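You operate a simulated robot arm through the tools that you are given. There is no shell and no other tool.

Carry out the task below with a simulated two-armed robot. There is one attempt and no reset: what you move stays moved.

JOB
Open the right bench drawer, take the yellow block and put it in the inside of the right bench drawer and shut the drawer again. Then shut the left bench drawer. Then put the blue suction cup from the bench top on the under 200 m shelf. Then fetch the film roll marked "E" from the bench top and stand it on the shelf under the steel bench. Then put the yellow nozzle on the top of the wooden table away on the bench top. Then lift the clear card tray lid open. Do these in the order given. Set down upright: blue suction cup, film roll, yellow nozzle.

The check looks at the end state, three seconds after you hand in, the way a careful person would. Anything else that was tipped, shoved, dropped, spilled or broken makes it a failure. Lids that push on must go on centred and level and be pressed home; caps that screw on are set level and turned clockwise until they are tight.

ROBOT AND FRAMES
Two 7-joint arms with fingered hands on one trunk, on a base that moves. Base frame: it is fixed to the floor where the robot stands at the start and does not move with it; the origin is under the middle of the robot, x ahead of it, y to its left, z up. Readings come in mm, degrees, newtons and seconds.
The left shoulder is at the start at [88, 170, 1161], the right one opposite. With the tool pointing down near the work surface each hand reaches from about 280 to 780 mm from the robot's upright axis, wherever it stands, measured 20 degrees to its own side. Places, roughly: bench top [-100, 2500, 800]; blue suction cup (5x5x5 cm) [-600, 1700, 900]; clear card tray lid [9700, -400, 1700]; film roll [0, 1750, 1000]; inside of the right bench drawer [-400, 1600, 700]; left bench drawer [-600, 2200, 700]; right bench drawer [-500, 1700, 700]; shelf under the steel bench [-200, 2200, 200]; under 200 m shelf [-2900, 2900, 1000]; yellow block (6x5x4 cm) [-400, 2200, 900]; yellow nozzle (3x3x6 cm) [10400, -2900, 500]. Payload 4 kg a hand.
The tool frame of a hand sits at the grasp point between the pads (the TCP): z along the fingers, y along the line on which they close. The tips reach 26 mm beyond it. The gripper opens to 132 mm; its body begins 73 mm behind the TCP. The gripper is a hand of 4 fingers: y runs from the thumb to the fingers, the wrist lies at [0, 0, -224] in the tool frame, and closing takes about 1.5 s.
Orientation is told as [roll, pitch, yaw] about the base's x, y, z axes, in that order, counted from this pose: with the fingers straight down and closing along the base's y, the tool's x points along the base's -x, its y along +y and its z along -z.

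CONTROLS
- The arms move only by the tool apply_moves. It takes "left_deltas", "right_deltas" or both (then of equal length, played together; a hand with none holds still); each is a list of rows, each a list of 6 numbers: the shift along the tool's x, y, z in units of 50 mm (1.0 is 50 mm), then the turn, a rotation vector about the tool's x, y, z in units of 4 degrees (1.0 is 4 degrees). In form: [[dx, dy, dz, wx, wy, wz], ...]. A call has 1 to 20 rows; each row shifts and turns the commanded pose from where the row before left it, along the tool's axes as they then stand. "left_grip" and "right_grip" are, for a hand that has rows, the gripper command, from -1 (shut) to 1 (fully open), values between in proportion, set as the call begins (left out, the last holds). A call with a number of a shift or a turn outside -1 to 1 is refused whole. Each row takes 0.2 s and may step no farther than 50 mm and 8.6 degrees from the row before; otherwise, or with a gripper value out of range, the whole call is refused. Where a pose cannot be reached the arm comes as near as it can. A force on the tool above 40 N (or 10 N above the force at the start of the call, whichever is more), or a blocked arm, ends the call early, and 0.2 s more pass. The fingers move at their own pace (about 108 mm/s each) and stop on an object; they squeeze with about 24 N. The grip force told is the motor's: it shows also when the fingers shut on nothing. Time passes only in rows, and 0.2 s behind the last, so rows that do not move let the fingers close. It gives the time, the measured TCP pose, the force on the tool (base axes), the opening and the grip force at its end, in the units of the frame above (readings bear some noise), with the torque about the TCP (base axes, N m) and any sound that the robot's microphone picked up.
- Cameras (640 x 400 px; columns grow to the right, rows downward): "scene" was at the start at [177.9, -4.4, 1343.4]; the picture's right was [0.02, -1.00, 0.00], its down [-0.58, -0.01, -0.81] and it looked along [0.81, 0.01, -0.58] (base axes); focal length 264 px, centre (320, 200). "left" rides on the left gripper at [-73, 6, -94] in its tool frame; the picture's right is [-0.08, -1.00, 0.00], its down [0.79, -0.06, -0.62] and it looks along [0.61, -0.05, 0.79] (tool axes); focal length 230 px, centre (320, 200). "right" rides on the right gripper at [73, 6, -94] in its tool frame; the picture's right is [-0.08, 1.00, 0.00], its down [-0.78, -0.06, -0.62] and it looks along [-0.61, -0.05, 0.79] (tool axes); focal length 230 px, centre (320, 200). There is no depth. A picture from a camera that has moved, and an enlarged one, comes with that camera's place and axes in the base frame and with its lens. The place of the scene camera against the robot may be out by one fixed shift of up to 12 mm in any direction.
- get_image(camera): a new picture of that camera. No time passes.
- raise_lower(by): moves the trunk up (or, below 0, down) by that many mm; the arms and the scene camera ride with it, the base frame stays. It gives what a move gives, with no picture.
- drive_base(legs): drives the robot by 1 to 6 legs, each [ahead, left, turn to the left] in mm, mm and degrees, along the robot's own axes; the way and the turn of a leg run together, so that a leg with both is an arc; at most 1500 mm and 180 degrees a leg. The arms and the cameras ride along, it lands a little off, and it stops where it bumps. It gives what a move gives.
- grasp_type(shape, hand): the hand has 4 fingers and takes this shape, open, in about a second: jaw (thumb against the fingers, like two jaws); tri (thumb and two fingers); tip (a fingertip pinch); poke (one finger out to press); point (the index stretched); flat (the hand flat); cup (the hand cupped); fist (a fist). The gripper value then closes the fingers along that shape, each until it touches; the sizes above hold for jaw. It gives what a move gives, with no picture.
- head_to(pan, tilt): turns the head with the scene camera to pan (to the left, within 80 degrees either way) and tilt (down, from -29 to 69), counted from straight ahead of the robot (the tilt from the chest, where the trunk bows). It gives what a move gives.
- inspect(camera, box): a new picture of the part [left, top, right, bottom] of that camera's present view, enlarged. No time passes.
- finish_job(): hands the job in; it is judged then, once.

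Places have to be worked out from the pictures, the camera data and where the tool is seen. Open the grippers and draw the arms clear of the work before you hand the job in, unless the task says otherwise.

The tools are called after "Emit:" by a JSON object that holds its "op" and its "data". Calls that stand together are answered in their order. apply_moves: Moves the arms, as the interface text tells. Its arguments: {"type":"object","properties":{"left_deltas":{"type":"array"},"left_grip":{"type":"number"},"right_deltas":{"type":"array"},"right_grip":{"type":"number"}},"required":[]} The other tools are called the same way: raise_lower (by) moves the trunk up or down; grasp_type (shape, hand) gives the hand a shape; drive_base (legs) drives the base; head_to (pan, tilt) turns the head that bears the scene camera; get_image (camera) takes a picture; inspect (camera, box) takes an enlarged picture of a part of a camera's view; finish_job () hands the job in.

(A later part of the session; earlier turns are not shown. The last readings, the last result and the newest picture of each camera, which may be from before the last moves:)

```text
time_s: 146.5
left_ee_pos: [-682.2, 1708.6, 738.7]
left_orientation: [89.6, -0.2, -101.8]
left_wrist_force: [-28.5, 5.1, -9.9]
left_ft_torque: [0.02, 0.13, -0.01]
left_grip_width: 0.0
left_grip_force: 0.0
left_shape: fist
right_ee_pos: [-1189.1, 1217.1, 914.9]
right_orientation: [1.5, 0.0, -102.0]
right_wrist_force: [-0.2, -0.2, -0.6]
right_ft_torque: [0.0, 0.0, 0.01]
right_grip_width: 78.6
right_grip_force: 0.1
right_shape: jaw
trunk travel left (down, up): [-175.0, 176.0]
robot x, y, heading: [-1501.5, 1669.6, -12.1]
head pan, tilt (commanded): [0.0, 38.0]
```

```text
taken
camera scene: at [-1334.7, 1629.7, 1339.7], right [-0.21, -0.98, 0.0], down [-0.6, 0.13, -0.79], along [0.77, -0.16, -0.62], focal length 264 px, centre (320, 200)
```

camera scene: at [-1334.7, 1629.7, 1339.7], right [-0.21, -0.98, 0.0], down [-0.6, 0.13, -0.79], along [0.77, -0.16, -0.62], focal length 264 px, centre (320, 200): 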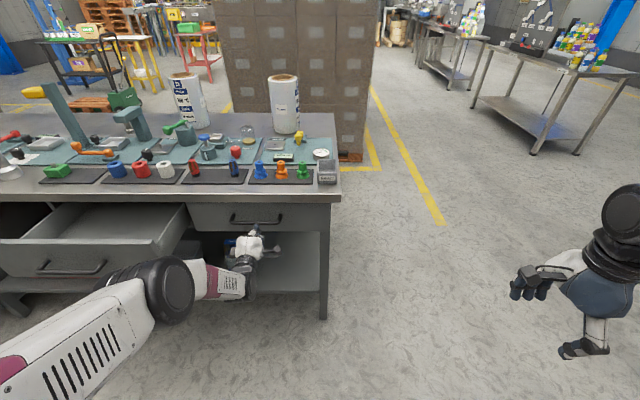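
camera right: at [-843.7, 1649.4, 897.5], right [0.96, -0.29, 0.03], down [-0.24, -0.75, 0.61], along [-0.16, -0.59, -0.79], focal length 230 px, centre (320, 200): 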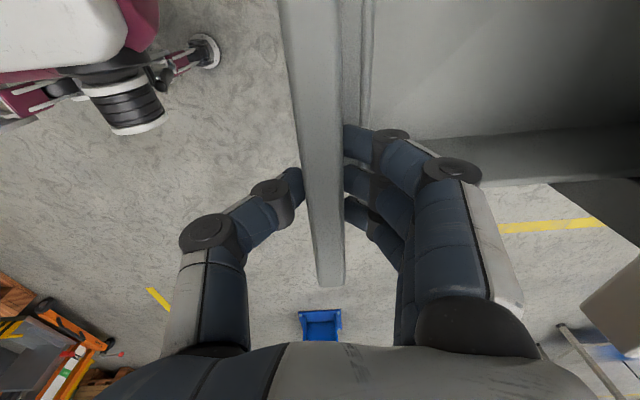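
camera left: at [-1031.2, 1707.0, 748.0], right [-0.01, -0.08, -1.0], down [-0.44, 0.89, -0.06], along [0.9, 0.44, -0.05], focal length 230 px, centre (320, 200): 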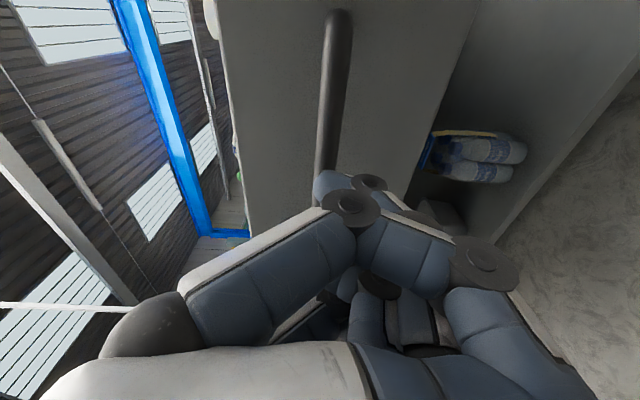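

Force rose to 28 N: the drawer is at its stop. I check the picture, then back the fist away.

Emit:
{"op": "apply_moves", "data": {"left_deltas": [[0, 0, -0.5, 0, 0, 0], [0, 0, -0.8, 0, 0, 0], [0, 0, -0.8, 0, 0, 0], [0, 0, -0.8, 0, 0, 0]]}}

Emit:
{"op": "inspect", "data": {"camera": "scene", "box": [100, 170, 350, 330]}}

```text
time_s: 147.5
left_ee_pos: [-819.0, 1738.8, 746.3]
left_orientation: [90.3, -0.1, -101.8]
left_wrist_force: [0.8, -0.5, 0.4]
left_ft_torque: [0.01, 0.03, -0.01]
left_grip_width: 0.0
left_grip_force: 0.0
left_shape: fist
right_ee_pos: [-1190.0, 1218.5, 915.1]
right_orientation: [1.5, 0.2, -102.0]
right_wrist_force: [0.4, 0.6, -1.3]
right_ft_torque: [0.01, 0.02, 0.05]
right_grip_width: 78.9
right_grip_force: 0.0
right_shape: jaw
trunk travel left (down, up): [-175.0, 176.0]
robot x, y, heading: [-1505.4, 1675.6, -12.1]
head pan, tilt (commanded): [0.0, 38.0]
```

```text
2.50 times, centred on (225, 250) of scene
camera zoom: at [-1333.9, 1629.3, 1340.1], right [-0.21, -0.98, 0.0], down [-0.6, 0.13, -0.79], along [0.77, -0.16, -0.62], focal length 661 px, centre (558, 75)
```

zoom: 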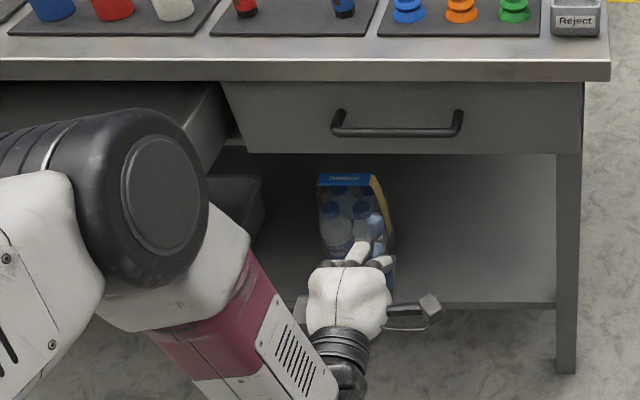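

The right drawer is shut flush. Next the left drawer: its handle is about 641 mm ahead and 683 mm left. I retract the fist and drive left.

Emit:
{"op": "apply_moves", "data": {"left_deltas": [[0, 0, -0.8, 0, 0, 0], [0, 0, -0.8, 0, 0, 0], [0, 0, -0.8, 0, 0, 0], [0, 0, -0.6, 0, 0, 0]]}}

Emit:
{"op": "drive_base", "data": {"legs": [[0, 475, 0]]}}

Emit:
{"op": "get_image", "data": {"camera": "scene"}}

Emit:
{"op": "get_image", "data": {"camera": "left"}}

```text
time_s: 148.5
left_ee_pos: [-967.4, 1769.0, 743.5]
left_orientation: [90.4, -0.1, -101.8]
left_wrist_force: [-0.2, -0.2, 0.1]
left_ft_torque: [0.01, -0.02, 0.06]
left_grip_width: 0.0
left_grip_force: 0.0
left_shape: fist
right_ee_pos: [-1188.4, 1218.0, 915.3]
right_orientation: [1.6, 0.1, -102.1]
right_wrist_force: [-1.4, 0.7, -0.5]
right_ft_torque: [0.01, 0.0, 0.03]
right_grip_width: 79.1
right_grip_force: 0.0
right_shape: jaw
trunk travel left (down, up): [-175.0, 176.0]
robot x, y, heading: [-1507.6, 1669.7, -11.9]
head pan, tilt (commanded): [0.0, 38.0]
```

```text
time_s: 153.1
left_ee_pos: [-868.7, 2225.8, 743.2]
left_orientation: [90.2, -0.2, -102.0]
left_wrist_force: [0.8, 0.5, 0.6]
left_ft_torque: [0.01, -0.04, 0.0]
left_grip_width: 0.0
left_grip_force: 0.1
left_shape: fist
right_ee_pos: [-1091.3, 1676.3, 915.9]
right_orientation: [1.4, 0.1, -102.3]
right_wrist_force: [0.0, -0.3, 0.5]
right_ft_torque: [-0.01, 0.02, 0.0]
right_grip_width: 78.9
right_grip_force: 0.0
right_shape: jaw
trunk travel left (down, up): [-175.0, 176.0]
robot x, y, heading: [-1405.4, 2133.2, -12.2]
head pan, tilt (commanded): [0.0, 38.0]
```

```text
taken
camera scene: at [-1235.2, 2088.1, 1340.1], right [-0.21, -0.98, 0.0], down [-0.6, 0.13, -0.79], along [0.77, -0.17, -0.62], focal length 264 px, centre (320, 200)
```

scene: 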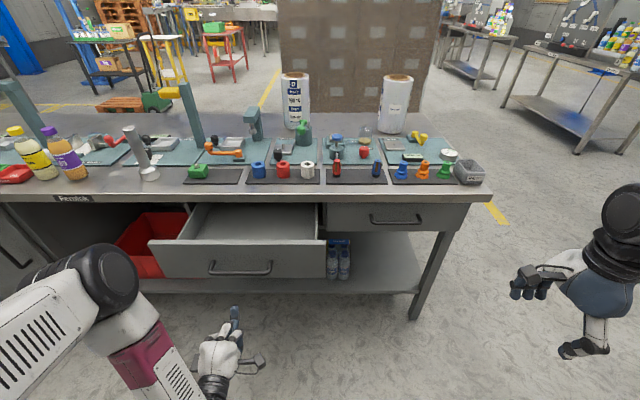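

```text
taken
camera left: at [-975.2, 2172.9, 747.5], right [-0.01, -0.08, -1.0], down [-0.44, 0.9, -0.06], along [0.9, 0.44, -0.05], focal length 230 px, centre (320, 200)
```

left: 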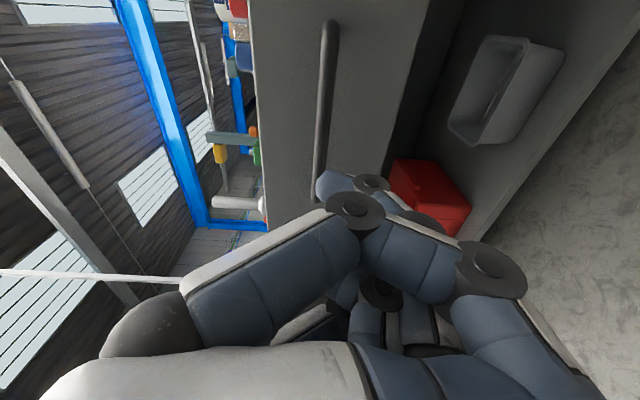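

The fist is aligned with the left drawer's handle. I push forward.

Emit:
{"op": "apply_moves", "data": {"left_deltas": [[0, 0, 0.6, 0, 0, 0], [0, 0, 0.6, 0, 0, 0], [0, 0, 0.6, 0, 0, 0], [0, 0, 0.5, 0, 0, 0], [0, 0, 0.5, 0, 0, 0], [0, 0, 0.5, 0, 0, 0]]}}

Emit:
{"op": "get_image", "data": {"camera": "scene"}}

```text
time_s: 154.5
left_ee_pos: [-706.7, 2189.6, 743.1]
left_orientation: [90.2, 0.0, -101.9]
left_wrist_force: [0.1, 0.1, 0.6]
left_ft_torque: [0.0, -0.04, 0.0]
left_grip_width: 0.0
left_grip_force: 0.0
left_shape: fist
right_ee_pos: [-1091.3, 1676.8, 914.0]
right_orientation: [1.6, 0.1, -102.3]
right_wrist_force: [0.1, -0.9, -0.3]
right_ft_torque: [0.01, 0.02, -0.02]
right_grip_width: 78.8
right_grip_force: 0.0
right_shape: jaw
trunk travel left (down, up): [-175.0, 176.0]
robot x, y, heading: [-1407.3, 2134.0, -12.1]
head pan, tilt (commanded): [0.0, 38.0]
```

```text
taken
camera scene: at [-1234.9, 2087.8, 1340.0], right [-0.21, -0.98, 0.0], down [-0.6, 0.13, -0.79], along [0.77, -0.17, -0.62], focal length 264 px, centre (320, 200)
```

scene: 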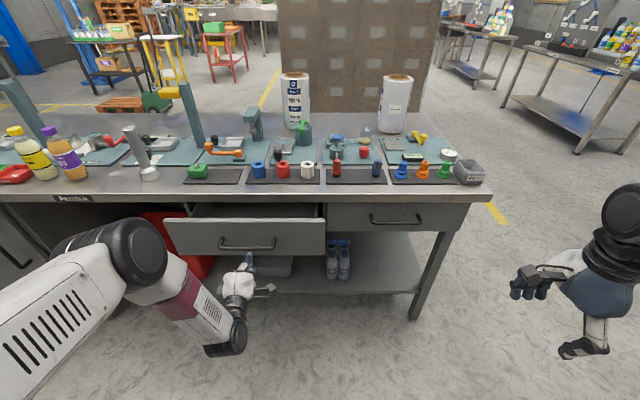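

The left drawer is sliding in; about 115 mm remain. I continue.

Emit:
{"op": "apply_moves", "data": {"left_deltas": [[0, 0, 0.5, 0, 0, 0], [0, 0, 0.5, 0, 0, 0], [0, 0, 0.5, 0, 0, 0], [0, 0, 0.4, 0, 0, 0], [0, 0, 0.2, 0, 0, 0], [0, 0, 0.2, 0, 0, 0], [0, 0, 0.2, 0, 0, 0]]}}

Emit:
{"op": "get_image", "data": {"camera": "scene"}}

```text
time_s: 156.1
left_ee_pos: [-588.2, 2164.3, 741.2]
left_orientation: [89.9, 0.0, -102.2]
left_wrist_force: [-12.1, 3.0, -4.7]
left_ft_torque: [0.0, 0.05, 0.0]
left_grip_width: 0.2
left_grip_force: 0.0
left_shape: fist
right_ee_pos: [-1092.2, 1675.9, 914.2]
right_orientation: [1.4, 0.1, -102.3]
right_wrist_force: [-1.0, 0.8, -0.1]
right_ft_torque: [-0.03, -0.04, 0.02]
right_grip_width: 78.9
right_grip_force: 0.1
right_shape: jaw
trunk travel left (down, up): [-175.0, 176.0]
robot x, y, heading: [-1407.5, 2130.8, -12.2]
head pan, tilt (commanded): [0.0, 38.0]
```

```text
taken
camera scene: at [-1236.1, 2088.3, 1340.0], right [-0.21, -0.98, 0.0], down [-0.6, 0.13, -0.79], along [0.77, -0.17, -0.62], focal length 264 px, centre (320, 200)
```

scene: 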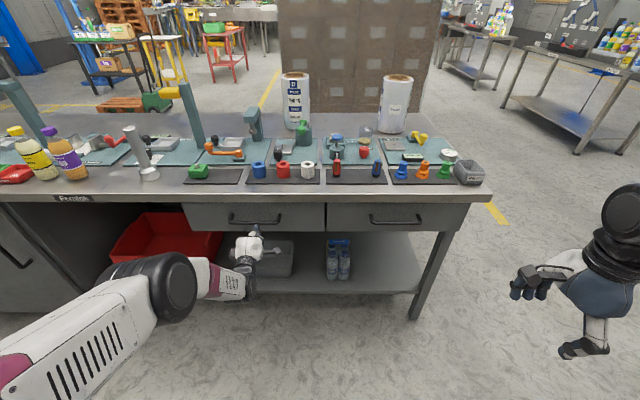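

It looks nearly flush; I push a little more to make sure it is fully shut.

Emit:
{"op": "apply_moves", "data": {"left_deltas": [[0, 0, 0.1, 0, 0, 0], [0, 0, 0.1, 0, 0, 0], [0, 0, 0, 0, 0, 0]]}}

Emit:
{"op": "inspect", "data": {"camera": "scene", "box": [170, 160, 500, 330]}}

```text
time_s: 157.0
left_ee_pos: [-582.5, 2163.7, 735.2]
left_orientation: [89.3, -0.1, -102.1]
left_wrist_force: [-19.2, 3.9, -3.3]
left_ft_torque: [0.03, -0.03, 0.03]
left_grip_width: 0.0
left_grip_force: 0.1
left_shape: fist
right_ee_pos: [-1093.7, 1675.9, 915.8]
right_orientation: [1.7, 0.1, -102.3]
right_wrist_force: [0.4, -0.1, 0.4]
right_ft_torque: [0.01, -0.01, 0.04]
right_grip_width: 78.7
right_grip_force: 0.0
right_shape: jaw
trunk travel left (down, up): [-175.0, 176.0]
robot x, y, heading: [-1406.8, 2130.8, -12.2]
head pan, tilt (commanded): [0.0, 38.0]
stopped in row 3 (left hand): the force on the tool passed its limit at 43 N (the readings are from after the stop); the commanded pose is now the measured one
```

```text
1.94 times, centred on (335, 245) of scene
camera zoom: at [-1238.0, 2088.7, 1340.8], right [-0.21, -0.98, 0.0], down [-0.6, 0.13, -0.79], along [0.77, -0.17, -0.61], focal length 513 px, centre (291, 113)
```

zoom: 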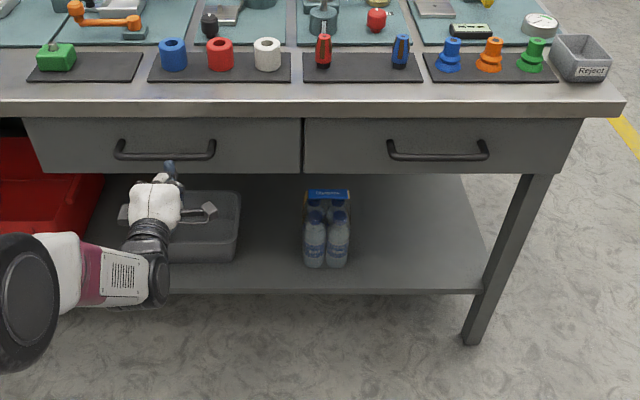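

Both drawers are shut and flush. I back the left fist off, raise it, and drive towards the blue suction cup (estimated at about (-576, 1674, 880)) for the right hand.

Emit:
{"op": "apply_moves", "data": {"left_deltas": [[0, 0, -0.4, 0, 0, 0], [0, 0, -0.9, 0, 0, 0], [0, 0, -0.9, 0, 0, 0], [0, 0, -0.9, 0, 0, 0], [0, 0, -0.9, 0, 0, 0], [0, 0, -0.9, 0, 0, 0], [0, 0, -0.9, 0, 0, 0], [0, 0.9, -0.3, 0, 0, 0], [0, 0.9, 0, 0, 0, 0], [0.3, 0.9, 0, 0, 0, 0], [0.5, 0.8, 0, 0, 0, 0], [0.5, 0.5, 0, 0, 0, 0]]}}

Emit:
{"op": "drive_base", "data": {"legs": [[0, -70, 0], [280, 0, 0]]}}

Emit:
{"op": "get_image", "data": {"camera": "scene"}}

```text
time_s: 159.6
left_ee_pos: [-864.5, 2292.9, 939.5]
left_orientation: [89.5, -0.1, -102.2]
left_wrist_force: [0.2, 0.2, 0.4]
left_ft_torque: [0.0, 0.03, 0.01]
left_grip_width: 0.2
left_grip_force: 0.0
left_shape: fist
right_ee_pos: [-1092.7, 1675.5, 916.3]
right_orientation: [1.6, 0.2, -102.3]
right_wrist_force: [-0.4, -0.4, -0.9]
right_ft_torque: [0.04, -0.03, 0.02]
right_grip_width: 78.7
right_grip_force: 0.1
right_shape: jaw
trunk travel left (down, up): [-175.0, 176.0]
robot x, y, heading: [-1407.8, 2133.3, -12.4]
head pan, tilt (commanded): [0.0, 38.0]
```

```text
time_s: 162.4
left_ee_pos: [-605.5, 2167.6, 938.3]
left_orientation: [89.5, -0.2, -101.9]
left_wrist_force: [0.6, -0.5, -0.3]
left_ft_torque: [-0.01, -0.01, -0.02]
left_grip_width: 0.1
left_grip_force: 0.0
left_shape: fist
right_ee_pos: [-831.1, 1549.4, 913.7]
right_orientation: [1.5, 0.1, -102.1]
right_wrist_force: [-0.5, -0.6, 0.4]
right_ft_torque: [-0.01, 0.04, -0.02]
right_grip_width: 78.7
right_grip_force: 0.1
right_shape: jaw
trunk travel left (down, up): [-175.0, 176.0]
robot x, y, heading: [-1153.1, 2003.8, -11.7]
head pan, tilt (commanded): [0.0, 38.0]
```

```text
taken
camera scene: at [-976.3, 1962.6, 1340.0], right [-0.21, -0.98, 0.0], down [-0.6, 0.13, -0.79], along [0.77, -0.16, -0.62], focal length 264 px, centre (320, 200)
```

scene: 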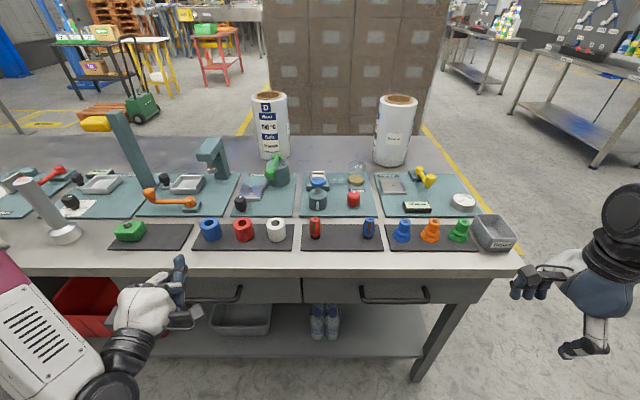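

I enlarge the suction cups to locate the blue one precisely.

Emit:
{"op": "inspect", "data": {"camera": "scene", "box": [380, 190, 500, 265]}}

Emit:
{"op": "get_image", "data": {"camera": "right"}}

```text
5.33 times, centred on (440, 228) of scene
camera zoom: at [-976.3, 1962.6, 1340.0], right [-0.21, -0.98, 0.0], down [-0.6, 0.13, -0.79], along [0.77, -0.16, -0.62], focal length 1410 px, centre (-320, 53)
```

zoom: 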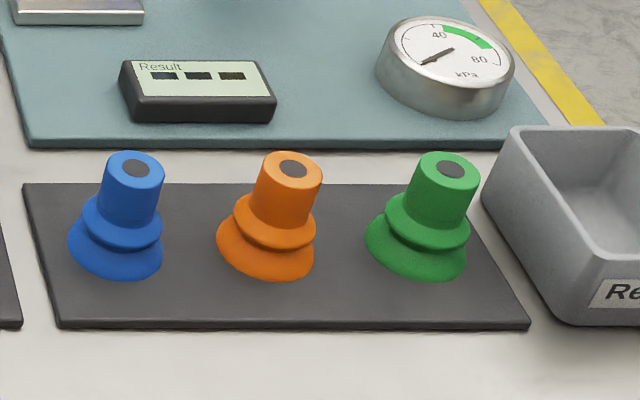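

```text
taken
camera right: at [-812.9, 1622.1, 1009.7], right [0.96, -0.29, 0.03], down [-0.24, -0.75, 0.61], along [-0.16, -0.59, -0.79], focal length 230 px, centre (320, 200)
```

right: 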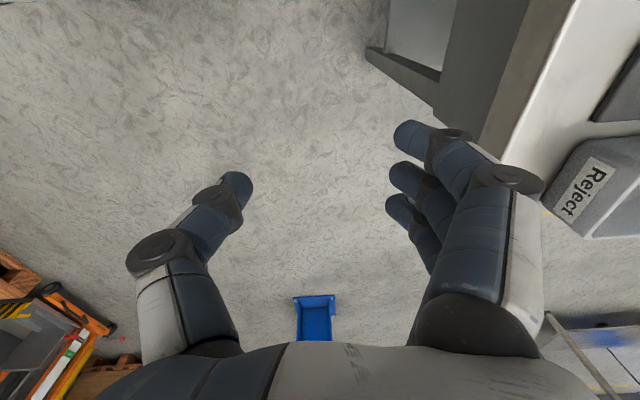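

The blue cup is at about (-558, 1663), top z≈902. I raise the right hand and move it above the cup with closing front-to-back.

Emit:
{"op": "apply_moves", "data": {"right_deltas": [[0, 0, -0.8, 0, 0, 0], [0, 0, -0.7, 0, 0, 0], [0.474, 0.697, 0, 0, 0, 0], [0.474, 0.697, 0, 0, 0, 0], [0.474, 0.697, 0, 0, 0, 0], [0.474, 0.697, 0, 0, 0, 0], [0.474, 0.697, 0, 0, 0, 0], [0.474, 0.697, 0, 0, 0, 0], [0.474, 0.697, 0, -0.37, 0, 0], [0, 0, 0, 0, 0, 0]], "right_grip": 0.0}}

Emit:
{"op": "get_image", "data": {"camera": "right"}}

Emit:
{"op": "get_image", "data": {"camera": "scene"}}

```text
time_s: 164.6
left_ee_pos: [-606.7, 2165.9, 939.3]
left_orientation: [89.6, -0.1, -102.0]
left_wrist_force: [-0.2, -0.2, -0.5]
left_ft_torque: [-0.02, -0.04, 0.04]
left_grip_width: 0.0
left_grip_force: 0.1
left_shape: fist
right_ee_pos: [-561.3, 1661.1, 997.6]
right_orientation: [3.0, 0.0, -102.1]
right_wrist_force: [0.1, -0.6, -0.1]
right_ft_torque: [0.03, 0.02, -0.03]
right_grip_width: 66.8
right_grip_force: 0.0
right_shape: jaw
trunk travel left (down, up): [-175.0, 176.0]
robot x, y, heading: [-1148.1, 2007.6, -11.9]
head pan, tilt (commanded): [0.0, 38.0]
```

```text
taken
camera right: at [-545.7, 1733.5, 1092.2], right [0.96, -0.29, 0.05], down [-0.26, -0.75, 0.61], along [-0.14, -0.6, -0.79], focal length 230 px, centre (320, 200)
```

right: 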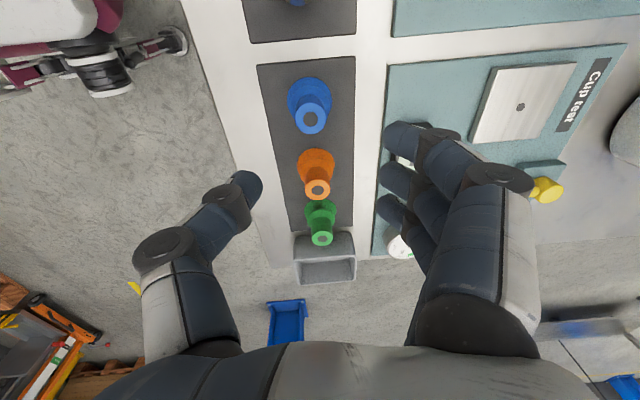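

```text
taken
camera scene: at [-977.5, 1962.6, 1340.2], right [-0.21, -0.98, 0.0], down [-0.6, 0.13, -0.79], along [0.77, -0.16, -0.62], focal length 264 px, centre (320, 200)
```

scene: 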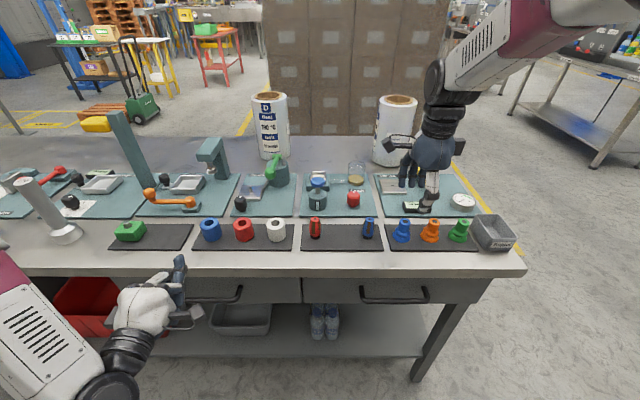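

I straighten the small tilt, shift 9 mm left and lower partway.

Emit:
{"op": "apply_moves", "data": {"right_deltas": [[0.1, 0, 0, 0.75, 0, 0], [0.09, 0, 0.4, 0, 0, 0], [0, 0, 0.5, 0, 0, 0], [0, 0, 0.4, 0, 0, 0], [0, 0, 0, 0, 0, 0]], "right_grip": 0.0}}

Emit:
{"op": "get_image", "data": {"camera": "right"}}

Emit:
{"op": "inspect", "data": {"camera": "scene", "box": [360, 130, 520, 260]}}

```text
time_s: 165.8
left_ee_pos: [-606.8, 2167.2, 938.4]
left_orientation: [89.5, -0.1, -101.9]
left_wrist_force: [0.5, -0.2, -1.5]
left_ft_torque: [-0.02, 0.04, 0.02]
left_grip_width: 0.2
left_grip_force: 0.1
left_shape: fist
right_ee_pos: [-560.5, 1671.4, 933.1]
right_orientation: [0.0, 0.0, -102.1]
right_wrist_force: [-0.2, -0.2, 0.7]
right_ft_torque: [-0.01, 0.03, 0.02]
right_grip_width: 66.6
right_grip_force: 0.0
right_shape: jaw
trunk travel left (down, up): [-175.0, 176.0]
robot x, y, heading: [-1148.4, 2004.8, -12.0]
head pan, tilt (commanded): [0.0, 38.0]
```

```text
taken
camera right: at [-538.6, 1741.7, 1027.6], right [0.96, -0.29, 0.0], down [-0.22, -0.76, 0.61], along [-0.18, -0.59, -0.79], focal length 230 px, centre (320, 200)
```

right: 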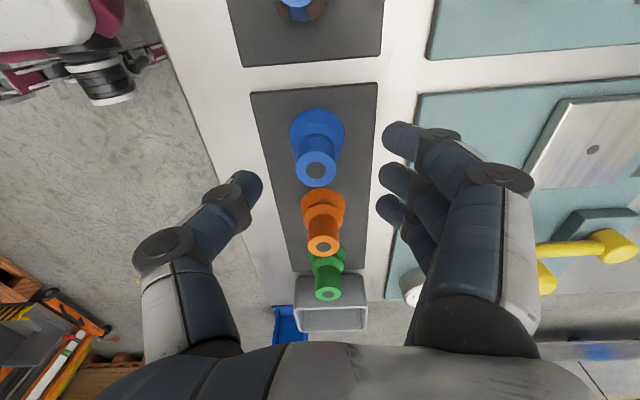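

```text
3.08 times, centred on (440, 195) of scene
camera zoom: at [-977.2, 1962.8, 1340.1], right [-0.21, -0.98, 0.0], down [-0.6, 0.13, -0.79], along [0.77, -0.16, -0.62], focal length 814 px, centre (-49, 215)
```

zoom: 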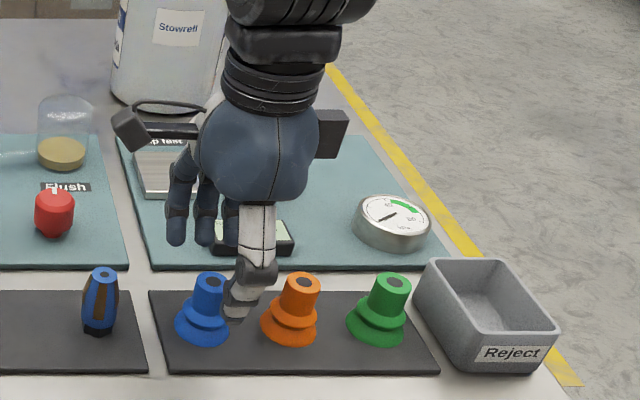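

The cup is centred under the hand. I lower 35 mm and close on the stem.

Emit:
{"op": "apply_moves", "data": {"right_deltas": [[0, -0.04, 0.3, 0, 0, 0], [0, 0, 0.3, 0, 0, 0], [0, 0, 0.1, 0, 0, 0]], "right_grip": 0.0}}

Emit:
{"op": "get_image", "data": {"camera": "right"}}

Emit:
{"op": "apply_moves", "data": {"right_deltas": [[0, 0, 0, 0, 0, 0], [0, 0, 0, 0, 0, 0], [0, 0, 0, 0, 0, 0], [0, 0, 0, 0, 0, 0], [0, 0, 0, 0, 0, 0], [0, 0, 0, 0, 0, 0]], "right_grip": -1}}

Emit:
{"op": "get_image", "data": {"camera": "right"}}

```text
time_s: 166.6
left_ee_pos: [-607.0, 2167.4, 938.5]
left_orientation: [89.5, -0.2, -101.9]
left_wrist_force: [0.3, 0.2, 0.2]
left_ft_torque: [0.01, -0.01, 0.03]
left_grip_width: 0.0
left_grip_force: 0.0
left_shape: fist
right_ee_pos: [-561.3, 1672.0, 896.8]
right_orientation: [0.0, 0.0, -102.2]
right_wrist_force: [0.1, -1.3, -0.8]
right_ft_torque: [0.0, 0.03, 0.03]
right_grip_width: 66.8
right_grip_force: 0.0
right_shape: jaw
trunk travel left (down, up): [-175.0, 176.0]
robot x, y, heading: [-1147.3, 2006.7, -11.8]
head pan, tilt (commanded): [0.0, 38.0]
```

```text
taken
camera right: at [-540.3, 1742.7, 991.7], right [0.96, -0.29, 0.0], down [-0.23, -0.76, 0.61], along [-0.18, -0.59, -0.79], focal length 230 px, centre (320, 200)
```

right: 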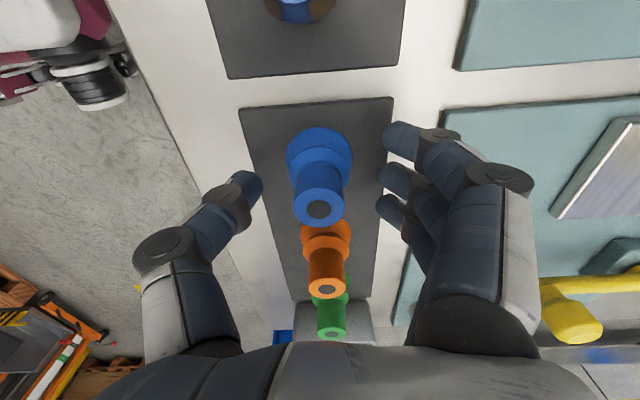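

```text
time_s: 168.0
left_ee_pos: [-606.9, 2167.0, 939.0]
left_orientation: [89.5, -0.1, -101.9]
left_wrist_force: [0.3, 0.4, 0.5]
left_ft_torque: [0.01, 0.0, -0.01]
left_grip_width: 0.0
left_grip_force: 0.0
left_shape: fist
right_ee_pos: [-562.1, 1671.1, 898.1]
right_orientation: [0.1, 0.1, -102.1]
right_wrist_force: [-5.8, 1.0, 6.9]
right_ft_torque: [-0.01, 0.05, 0.04]
right_grip_width: 6.4
right_grip_force: 24.0
right_shape: jaw
trunk travel left (down, up): [-175.0, 176.0]
robot x, y, heading: [-1146.8, 2006.1, -12.0]
head pan, tilt (commanded): [0.0, 38.0]
```

```text
taken
camera right: at [-541.3, 1743.0, 992.8], right [0.96, -0.29, 0.0], down [-0.23, -0.76, 0.62], along [-0.17, -0.59, -0.79], focal length 230 px, centre (320, 200)
```

right: 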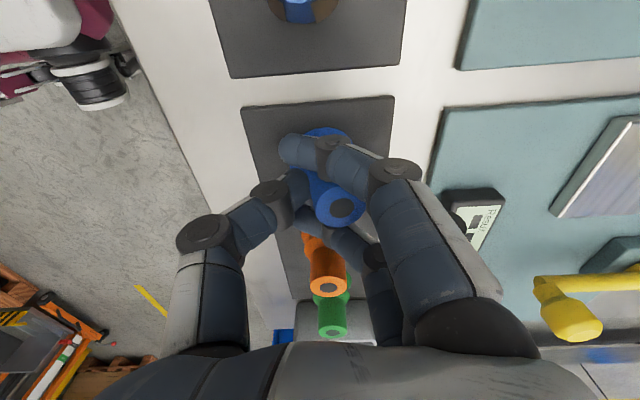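

The fingers have wrapped around the stem (reading 6.4 mm). I look closely before lifting.

Emit:
{"op": "inspect", "data": {"camera": "right", "box": [240, 90, 440, 280]}}

Emit:
{"op": "inspect", "data": {"camera": "scene", "box": [360, 150, 480, 265]}}

```text
2.11 times, centred on (340, 185) of right
camera zoom: at [-541.3, 1743.0, 992.8], right [0.96, -0.29, 0.0], down [-0.23, -0.76, 0.62], along [-0.17, -0.59, -0.79], focal length 484 px, centre (278, 232)
```

zoom: 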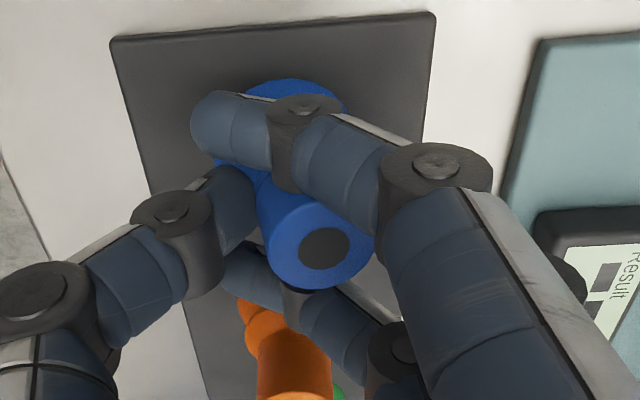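

```text
3.48 times, centred on (420, 208) of scene
camera zoom: at [-978.4, 1963.2, 1340.3], right [-0.21, -0.98, 0.0], down [-0.6, 0.13, -0.79], along [0.77, -0.16, -0.61], focal length 920 px, centre (-28, 174)
```

zoom: 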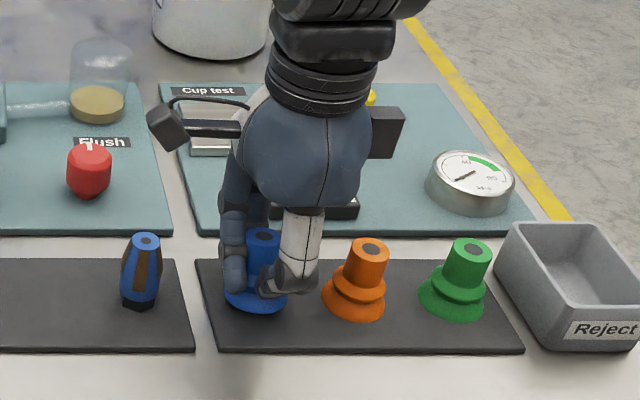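

The stem is caged: thumb in front, middle finger behind, index and ring on both sides. I lift slowly and check.

Emit:
{"op": "apply_moves", "data": {"right_deltas": [[0, 0, -0.2, 0, 0, 0], [0, 0, -0.3, 0, 0, 0], [0, 0, -0.4, 0, 0, 0], [0, 0, 0, 0, 0, 0]], "right_grip": -1}}

Emit:
{"op": "inspect", "data": {"camera": "right", "box": [240, 90, 440, 280]}}

Emit:
{"op": "inspect", "data": {"camera": "scene", "box": [360, 130, 480, 265]}}

```text
time_s: 169.0
left_ee_pos: [-606.2, 2166.1, 939.2]
left_orientation: [89.5, -0.2, -101.8]
left_wrist_force: [0.0, -0.2, 0.1]
left_ft_torque: [-0.01, 0.0, -0.02]
left_grip_width: 0.1
left_grip_force: 0.0
left_shape: fist
right_ee_pos: [-560.1, 1671.3, 942.0]
right_orientation: [0.0, 0.1, -102.2]
right_wrist_force: [-0.3, 0.2, -1.3]
right_ft_torque: [-0.01, -0.01, -0.01]
right_grip_width: 5.0
right_grip_force: 23.4
right_shape: jaw
trunk travel left (down, up): [-175.0, 176.0]
robot x, y, heading: [-1150.6, 2004.9, -12.4]
head pan, tilt (commanded): [0.0, 38.0]
```

```text
2.11 times, centred on (340, 185) of right
camera zoom: at [-539.8, 1742.9, 1037.3], right [0.96, -0.29, 0.0], down [-0.22, -0.76, 0.62], along [-0.18, -0.59, -0.79], focal length 484 px, centre (278, 232)
```

zoom: 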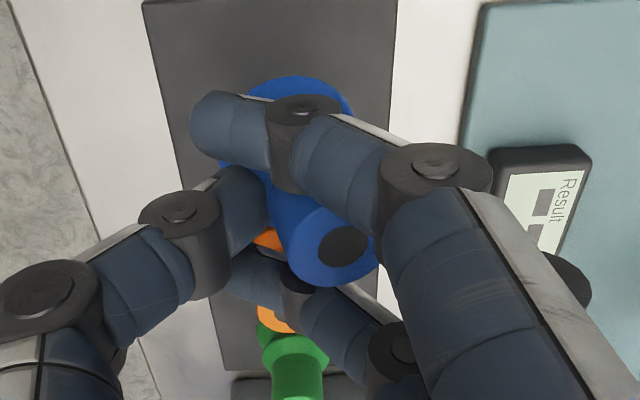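

```text
2.96 times, centred on (420, 198) of scene
camera zoom: at [-976.7, 1962.6, 1340.0], right [-0.21, -0.98, 0.0], down [-0.6, 0.13, -0.79], along [0.77, -0.16, -0.62], focal length 784 px, centre (24, 207)
```

zoom: 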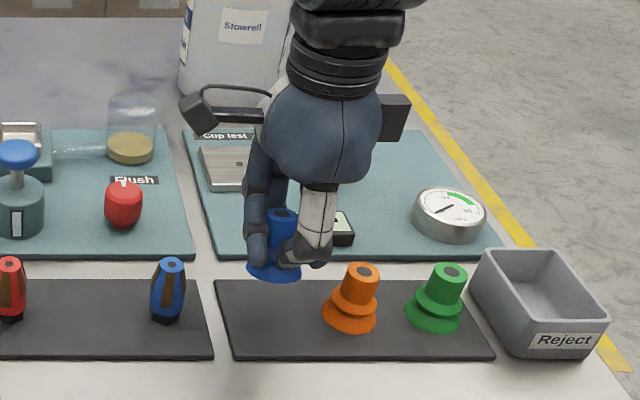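

The cup is lifted and held upright. I raise and retract the right hand, restore the left hand to jaw shape, and back away from the bench.

Emit:
{"op": "apply_moves", "data": {"right_deltas": [[0, 0, -0.6, 0, 0, 0], [0, 0, -0.6, 0, 0, 0], [0, -0.8, -0.2, 0, 0, 0], [0, -0.8, 0, 0, 0, 0], [0, -0.8, 0, 0, 0, 0], [0, -0.8, 0, 0, 0, 0]], "right_grip": -1}}

Emit:
{"op": "grasp_type", "data": {"shape": "jaw", "hand": "left"}}

Emit:
{"op": "drive_base", "data": {"legs": [[-450, 0, 0]]}}

Emit:
{"op": "head_to", "data": {"pan": 70, "tilt": 20}}

Emit:
{"op": "get_image", "data": {"camera": "scene"}}

Emit:
{"op": "get_image", "data": {"camera": "right"}}

```text
time_s: 170.4
left_ee_pos: [-606.9, 2166.9, 938.7]
left_orientation: [89.6, -0.1, -101.9]
left_wrist_force: [0.7, -0.2, -0.6]
left_ft_torque: [-0.02, 0.0, -0.02]
left_grip_width: 0.0
left_grip_force: 0.0
left_shape: fist
right_ee_pos: [-715.9, 1706.1, 1013.1]
right_orientation: [0.0, 0.1, -102.1]
right_wrist_force: [-1.4, 0.2, -0.5]
right_ft_torque: [0.01, 0.0, 0.0]
right_grip_width: 5.1
right_grip_force: 23.6
right_shape: jaw
trunk travel left (down, up): [-175.0, 176.0]
robot x, y, heading: [-1152.8, 2008.0, -11.9]
head pan, tilt (commanded): [0.0, 38.0]
```

```text
time_s: 171.3
left_ee_pos: [-607.0, 2166.0, 938.4]
left_orientation: [89.5, -0.2, -101.8]
left_wrist_force: [0.1, 0.1, 0.4]
left_ft_torque: [0.03, 0.0, 0.0]
left_grip_width: 131.7
left_grip_force: 0.0
left_shape: jaw
right_ee_pos: [-714.1, 1703.5, 1012.3]
right_orientation: [0.1, 0.1, -102.0]
right_wrist_force: [0.1, -0.4, -1.3]
right_ft_torque: [0.01, 0.0, 0.02]
right_grip_width: 5.1
right_grip_force: 24.1
right_shape: jaw
trunk travel left (down, up): [-175.0, 176.0]
robot x, y, heading: [-1146.0, 2003.7, -12.0]
head pan, tilt (commanded): [0.0, 38.0]
```

```text
time_s: 174.1
left_ee_pos: [-1052.8, 2262.3, 939.1]
left_orientation: [89.5, -0.1, -102.0]
left_wrist_force: [0.7, -0.1, 0.1]
left_ft_torque: [-0.04, -0.02, -0.02]
left_grip_width: 131.6
left_grip_force: 0.0
left_shape: jaw
right_ee_pos: [-1159.9, 1799.9, 1012.7]
right_orientation: [-0.1, 0.2, -102.1]
right_wrist_force: [0.0, 0.2, -0.9]
right_ft_torque: [-0.02, -0.01, 0.03]
right_grip_width: 4.9
right_grip_force: 24.5
right_shape: jaw
trunk travel left (down, up): [-175.0, 176.0]
robot x, y, heading: [-1597.2, 2102.2, -12.0]
head pan, tilt (commanded): [0.0, 38.0]
```

```text
time_s: 175.5
left_ee_pos: [-1052.8, 2260.9, 939.0]
left_orientation: [89.5, -0.1, -102.0]
left_wrist_force: [-0.2, -0.5, -0.7]
left_ft_torque: [0.01, 0.02, -0.03]
left_grip_width: 131.8
left_grip_force: 0.1
left_shape: jaw
right_ee_pos: [-1160.4, 1799.7, 1013.3]
right_orientation: [0.0, -0.1, -102.2]
right_wrist_force: [0.1, 0.4, -1.4]
right_ft_torque: [-0.01, 0.01, 0.03]
right_grip_width: 5.1
right_grip_force: 24.5
right_shape: jaw
trunk travel left (down, up): [-175.0, 176.0]
robot x, y, heading: [-1596.8, 2102.2, -12.1]
head pan, tilt (commanded): [70.0, 20.0]
```

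```text
taken
camera scene: at [-1457.3, 2154.5, 1368.5], right [0.85, -0.53, 0.0], down [-0.18, -0.29, -0.94], along [0.5, 0.8, -0.34], focal length 264 px, centre (320, 200)
```

scene: 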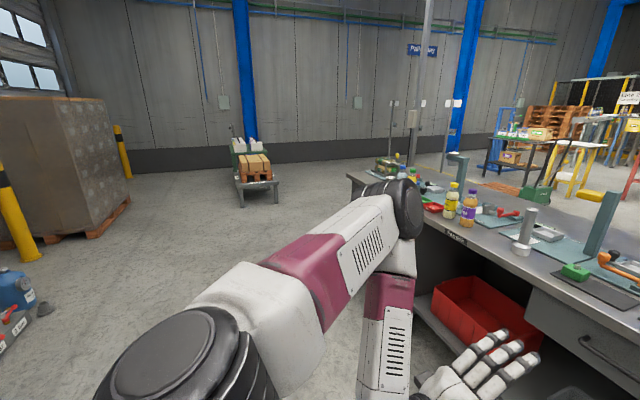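

```text
taken
camera right: at [-1139.2, 1871.0, 1106.9], right [0.96, -0.28, 0.0], down [-0.22, -0.76, 0.62], along [-0.18, -0.59, -0.79], focal length 230 px, centre (320, 200)
```

right: 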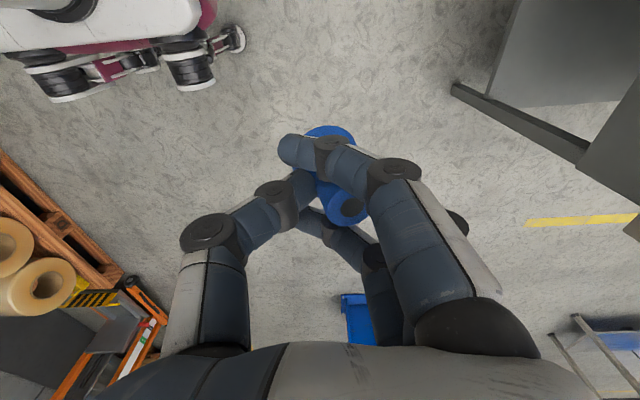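

The cup is still held. I turn left to face the rack side (heading about 150°) and look.

Emit:
{"op": "drive_base", "data": {"legs": [[0, 0, 162]]}}

Emit:
{"op": "head_to", "data": {"pan": 0, "tilt": 20}}

Emit:
{"op": "get_image", "data": {"camera": "scene"}}

```text
time_s: 182.6
left_ee_pos: [-2161.2, 2101.1, 940.0]
left_orientation: [89.4, -0.2, 61.6]
left_wrist_force: [0.0, -0.4, -0.3]
left_ft_torque: [0.02, 0.03, 0.01]
left_grip_width: 131.6
left_grip_force: 0.1
left_shape: jaw
right_ee_pos: [-1926.7, 2513.8, 1011.3]
right_orientation: [-0.1, 0.1, 61.3]
right_wrist_force: [0.7, -0.4, -0.3]
right_ft_torque: [0.01, -0.01, 0.02]
right_grip_width: 4.9
right_grip_force: 23.5
right_shape: jaw
trunk travel left (down, up): [-175.0, 176.0]
robot x, y, heading: [-1595.3, 2103.4, 151.5]
head pan, tilt (commanded): [70.0, 20.0]
```

```text
time_s: 184.0
left_ee_pos: [-2161.0, 2101.9, 939.0]
left_orientation: [89.6, -0.1, 61.6]
left_wrist_force: [-0.7, -1.1, -0.3]
left_ft_torque: [-0.01, 0.02, 0.02]
left_grip_width: 131.7
left_grip_force: 0.1
left_shape: jaw
right_ee_pos: [-1926.4, 2513.8, 1012.0]
right_orientation: [0.0, 0.1, 61.4]
right_wrist_force: [0.2, 0.0, -0.3]
right_ft_torque: [0.01, 0.0, -0.01]
right_grip_width: 4.6
right_grip_force: 24.1
right_shape: jaw
trunk travel left (down, up): [-175.0, 176.0]
robot x, y, heading: [-1597.9, 2105.3, 151.3]
head pan, tilt (commanded): [0.0, 20.0]
```

```text
taken
camera scene: at [-1763.4, 2184.5, 1368.5], right [0.48, 0.88, 0.0], down [0.3, -0.16, -0.94], along [-0.83, 0.45, -0.34], focal length 264 px, centre (320, 200)
```

scene: 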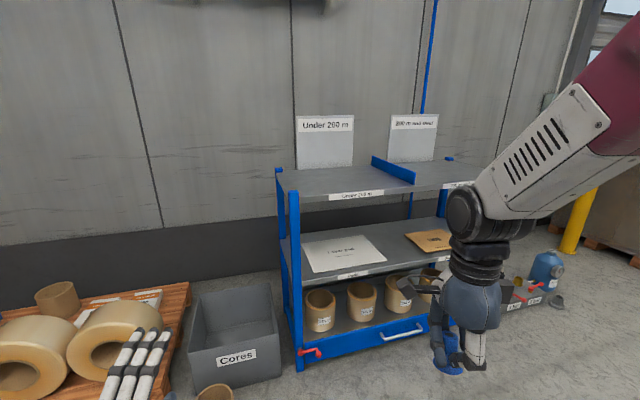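

The top shelf's left half is labelled "Under 200 m" (shelf height about 1030). I raise the right hand above shelf height and drive closer, aligning with the rack.

Emit:
{"op": "apply_moves", "data": {"right_deltas": [[0, 0, -0.6, 0, 0, 0], [0, 0, -0.7, 0, 0, 0], [0, 0, -0.7, 0, 0, 0], [0, 0, -0.6, 0, 0, 0]], "right_grip": -1}}

Emit:
{"op": "drive_base", "data": {"legs": [[550, 30, 8]]}}

Emit:
{"op": "get_image", "data": {"camera": "scene"}}

Emit:
{"op": "get_image", "data": {"camera": "right"}}

```text
time_s: 185.0
left_ee_pos: [-2160.4, 2101.0, 938.2]
left_orientation: [89.5, 0.1, 61.6]
left_wrist_force: [-0.3, -0.4, 0.8]
left_ft_torque: [0.02, -0.01, 0.02]
left_grip_width: 131.7
left_grip_force: 0.1
left_shape: jaw
right_ee_pos: [-1928.0, 2514.7, 1143.9]
right_orientation: [0.0, 0.1, 61.5]
right_wrist_force: [0.0, 0.5, -1.1]
right_ft_torque: [-0.01, 0.03, 0.02]
right_grip_width: 4.9
right_grip_force: 24.1
right_shape: jaw
trunk travel left (down, up): [-175.0, 176.0]
robot x, y, heading: [-1592.9, 2104.3, 151.5]
head pan, tilt (commanded): [0.0, 20.0]
```

```text
time_s: 188.2
left_ee_pos: [-2673.6, 2243.4, 937.7]
left_orientation: [89.5, -0.1, 68.4]
left_wrist_force: [0.8, -0.1, 0.0]
left_ft_torque: [-0.01, 0.01, 0.01]
left_grip_width: 131.7
left_grip_force: 0.1
left_shape: jaw
right_ee_pos: [-2490.2, 2679.9, 1144.0]
right_orientation: [0.0, 0.0, 68.3]
right_wrist_force: [-0.2, -0.1, -0.4]
right_ft_torque: [-0.02, -0.02, 0.02]
right_grip_width: 4.4
right_grip_force: 23.5
right_shape: jaw
trunk travel left (down, up): [-175.0, 176.0]
robot x, y, heading: [-2111.5, 2308.2, 158.6]
head pan, tilt (commanded): [0.0, 20.0]
```

```text
taken
camera scene: at [-2289.0, 2373.7, 1368.4], right [0.37, 0.93, 0.0], down [0.32, -0.13, -0.94], along [-0.87, 0.35, -0.34], focal length 264 px, centre (320, 200)
```

scene: 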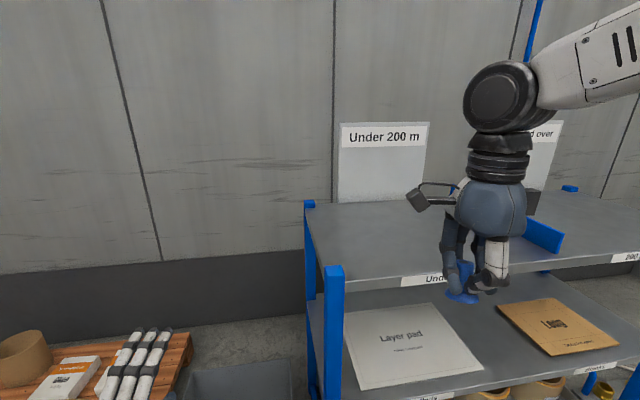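

```text
taken
camera right: at [-2522.9, 2616.3, 1238.5], right [-0.9, 0.44, 0.0], down [0.35, 0.71, 0.62], along [0.27, 0.55, -0.79], focal length 230 px, centre (320, 200)
```

right: 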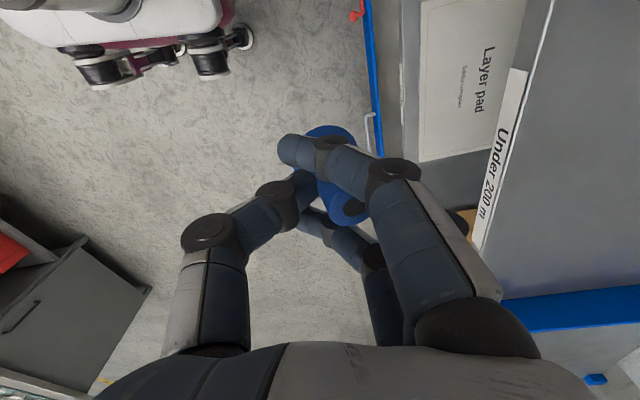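

The shelf's front edge runs at about heading 169.5°, shelf height about 990. I drive to face it squarely with the target spot in front of the right hand.

Emit:
{"op": "drive_base", "data": {"legs": [[235, -190, 11]]}}

Emit:
{"op": "head_to", "data": {"pan": -10, "tilt": 30}}

Emit:
{"op": "get_image", "data": {"camera": "scene"}}

Emit:
{"op": "get_image", "data": {"camera": "right"}}

```text
time_s: 190.4
left_ee_pos: [-2826.4, 2390.9, 937.7]
left_orientation: [89.5, -0.1, 78.6]
left_wrist_force: [-0.4, -0.1, -0.2]
left_ft_torque: [0.01, 0.01, 0.02]
left_grip_width: 131.6
left_grip_force: 0.1
left_shape: jaw
right_ee_pos: [-2725.6, 2852.6, 1143.0]
right_orientation: [-0.1, 0.1, 78.6]
right_wrist_force: [-0.1, 1.4, -0.4]
right_ft_torque: [0.0, -0.02, 0.03]
right_grip_width: 4.7
right_grip_force: 23.4
right_shape: jaw
trunk travel left (down, up): [-175.0, 176.0]
robot x, y, heading: [-2286.0, 2554.9, 168.4]
head pan, tilt (commanded): [0.0, 20.0]
```

```text
time_s: 191.2
left_ee_pos: [-2826.5, 2390.0, 939.1]
left_orientation: [89.5, -0.1, 78.7]
left_wrist_force: [0.0, 0.5, 0.4]
left_ft_torque: [0.01, -0.03, -0.05]
left_grip_width: 131.9
left_grip_force: 0.1
left_shape: jaw
right_ee_pos: [-2726.0, 2852.5, 1142.6]
right_orientation: [0.1, 0.1, 78.5]
right_wrist_force: [-0.5, -0.2, 0.4]
right_ft_torque: [0.02, -0.03, 0.03]
right_grip_width: 4.7
right_grip_force: 24.5
right_shape: jaw
trunk travel left (down, up): [-175.0, 176.0]
robot x, y, heading: [-2285.5, 2555.6, 168.6]
head pan, tilt (commanded): [-10.0, 30.0]
```

```text
taken
camera scene: at [-2465.7, 2601.7, 1352.5], right [0.36, 0.93, 0.0], down [0.47, -0.18, -0.87], along [-0.81, 0.32, -0.5], focal length 264 px, centre (320, 200)
```

scene: 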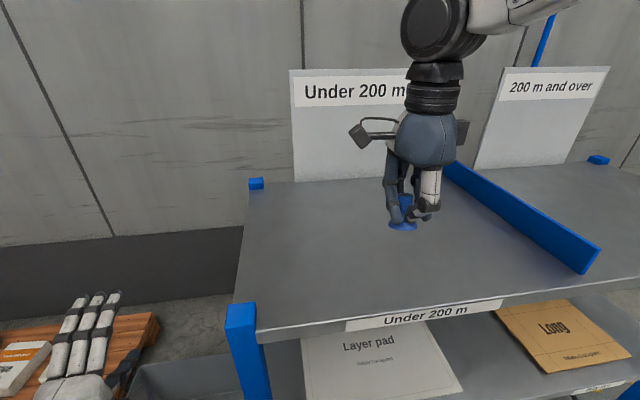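

```text
taken
camera right: at [-2745.1, 2783.4, 1238.8], right [-0.96, 0.27, 0.0], down [0.22, 0.76, 0.62], along [0.17, 0.59, -0.79], focal length 230 px, centre (320, 200)
```

right: 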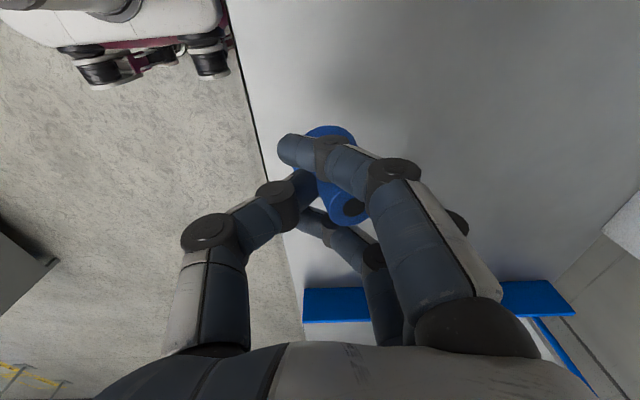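

The cup is about 70 mm inside the shelf's front edge. I enlarge the view to check the cup's tilt.

Emit:
{"op": "inspect", "data": {"camera": "scene", "box": [360, 150, 460, 240]}}

Emit:
{"op": "get_image", "data": {"camera": "left"}}

```text
4.44 times, centred on (410, 195) of scene
camera zoom: at [-2465.7, 2601.7, 1352.5], right [0.36, 0.93, 0.0], down [0.47, -0.18, -0.87], along [-0.81, 0.32, -0.5], focal length 1175 px, centre (-80, 222)
```

zoom: 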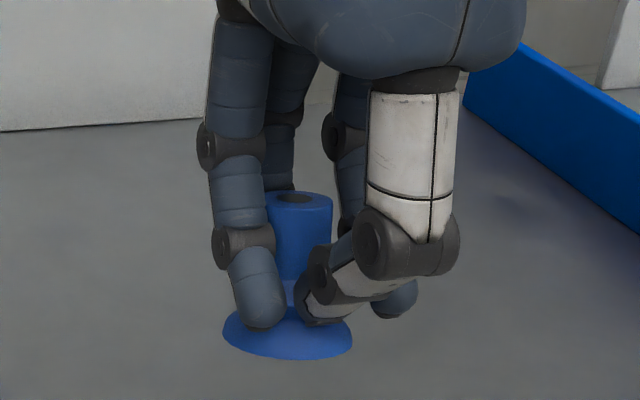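

```text
taken
camera left: at [-2719.5, 2442.3, 944.5], right [0.02, 0.08, -1.0], down [0.45, -0.89, -0.06], along [-0.89, -0.45, -0.06], focal length 230 px, centre (320, 200)
```

left: 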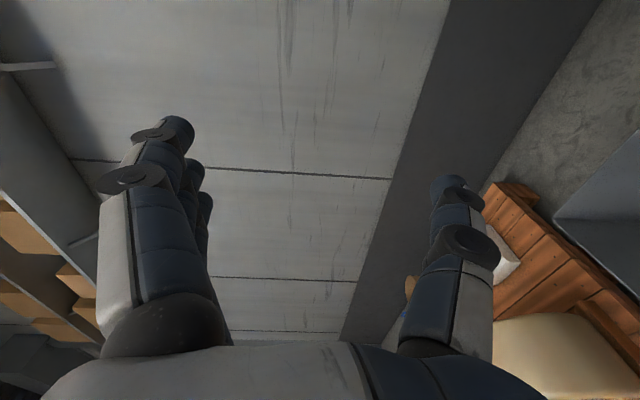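

The cup is upright within about 5°. I move 80 mm further in and lower towards the shelf.

Emit:
{"op": "apply_moves", "data": {"right_deltas": [[0, 0.6, 0, 0, 0, 0], [0, 0.6, 0, 0, 0, 0], [0, 0.4, 0.3, 0, 0, 0], [0, 0, 0.6, 0, 0, 0], [0, 0, 0.5, 0, 0, 0], [0, 0, 0.3, 0, 0, 0], [0, 0, 0, 0, 0, 0]], "right_grip": -1}}

Emit:
{"op": "get_image", "data": {"camera": "right"}}

Emit:
{"op": "inspect", "data": {"camera": "scene", "box": [320, 120, 520, 260]}}

```text
time_s: 192.8
left_ee_pos: [-2826.5, 2389.8, 938.9]
left_orientation: [89.5, -0.1, 78.7]
left_wrist_force: [0.8, -0.7, 0.7]
left_ft_torque: [-0.01, -0.02, 0.0]
left_grip_width: 132.1
left_grip_force: 0.1
left_shape: jaw
right_ee_pos: [-2803.2, 2869.1, 1060.7]
right_orientation: [0.1, 0.1, 78.5]
right_wrist_force: [-0.5, -0.8, -0.5]
right_ft_torque: [-0.04, -0.01, -0.05]
right_grip_width: 4.7
right_grip_force: 24.0
right_shape: jaw
trunk travel left (down, up): [-175.0, 176.0]
robot x, y, heading: [-2287.9, 2557.4, 168.6]
head pan, tilt (commanded): [-10.0, 30.0]
```

```text
taken
camera right: at [-2823.1, 2800.3, 1155.3], right [-0.96, 0.27, 0.0], down [0.22, 0.76, 0.62], along [0.17, 0.59, -0.79], focal length 230 px, centre (320, 200)
```

right: 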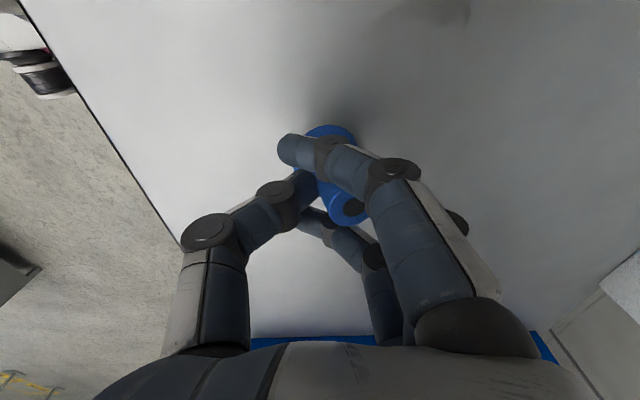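

```text
2.86 times, centred on (420, 190) of scene
camera zoom: at [-2465.7, 2601.8, 1352.5], right [0.36, 0.93, 0.0], down [0.47, -0.18, -0.87], along [-0.81, 0.32, -0.5], focal length 756 px, centre (34, 229)
```

zoom: 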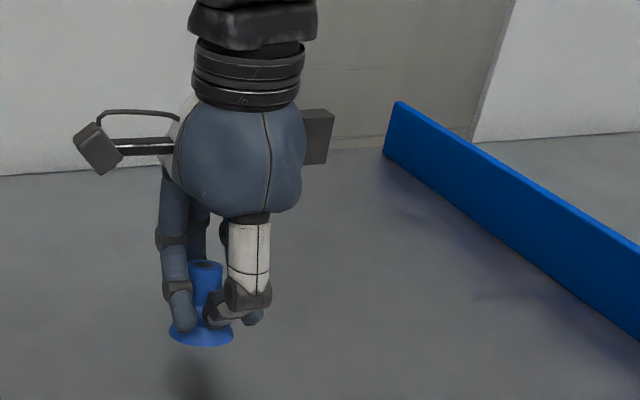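

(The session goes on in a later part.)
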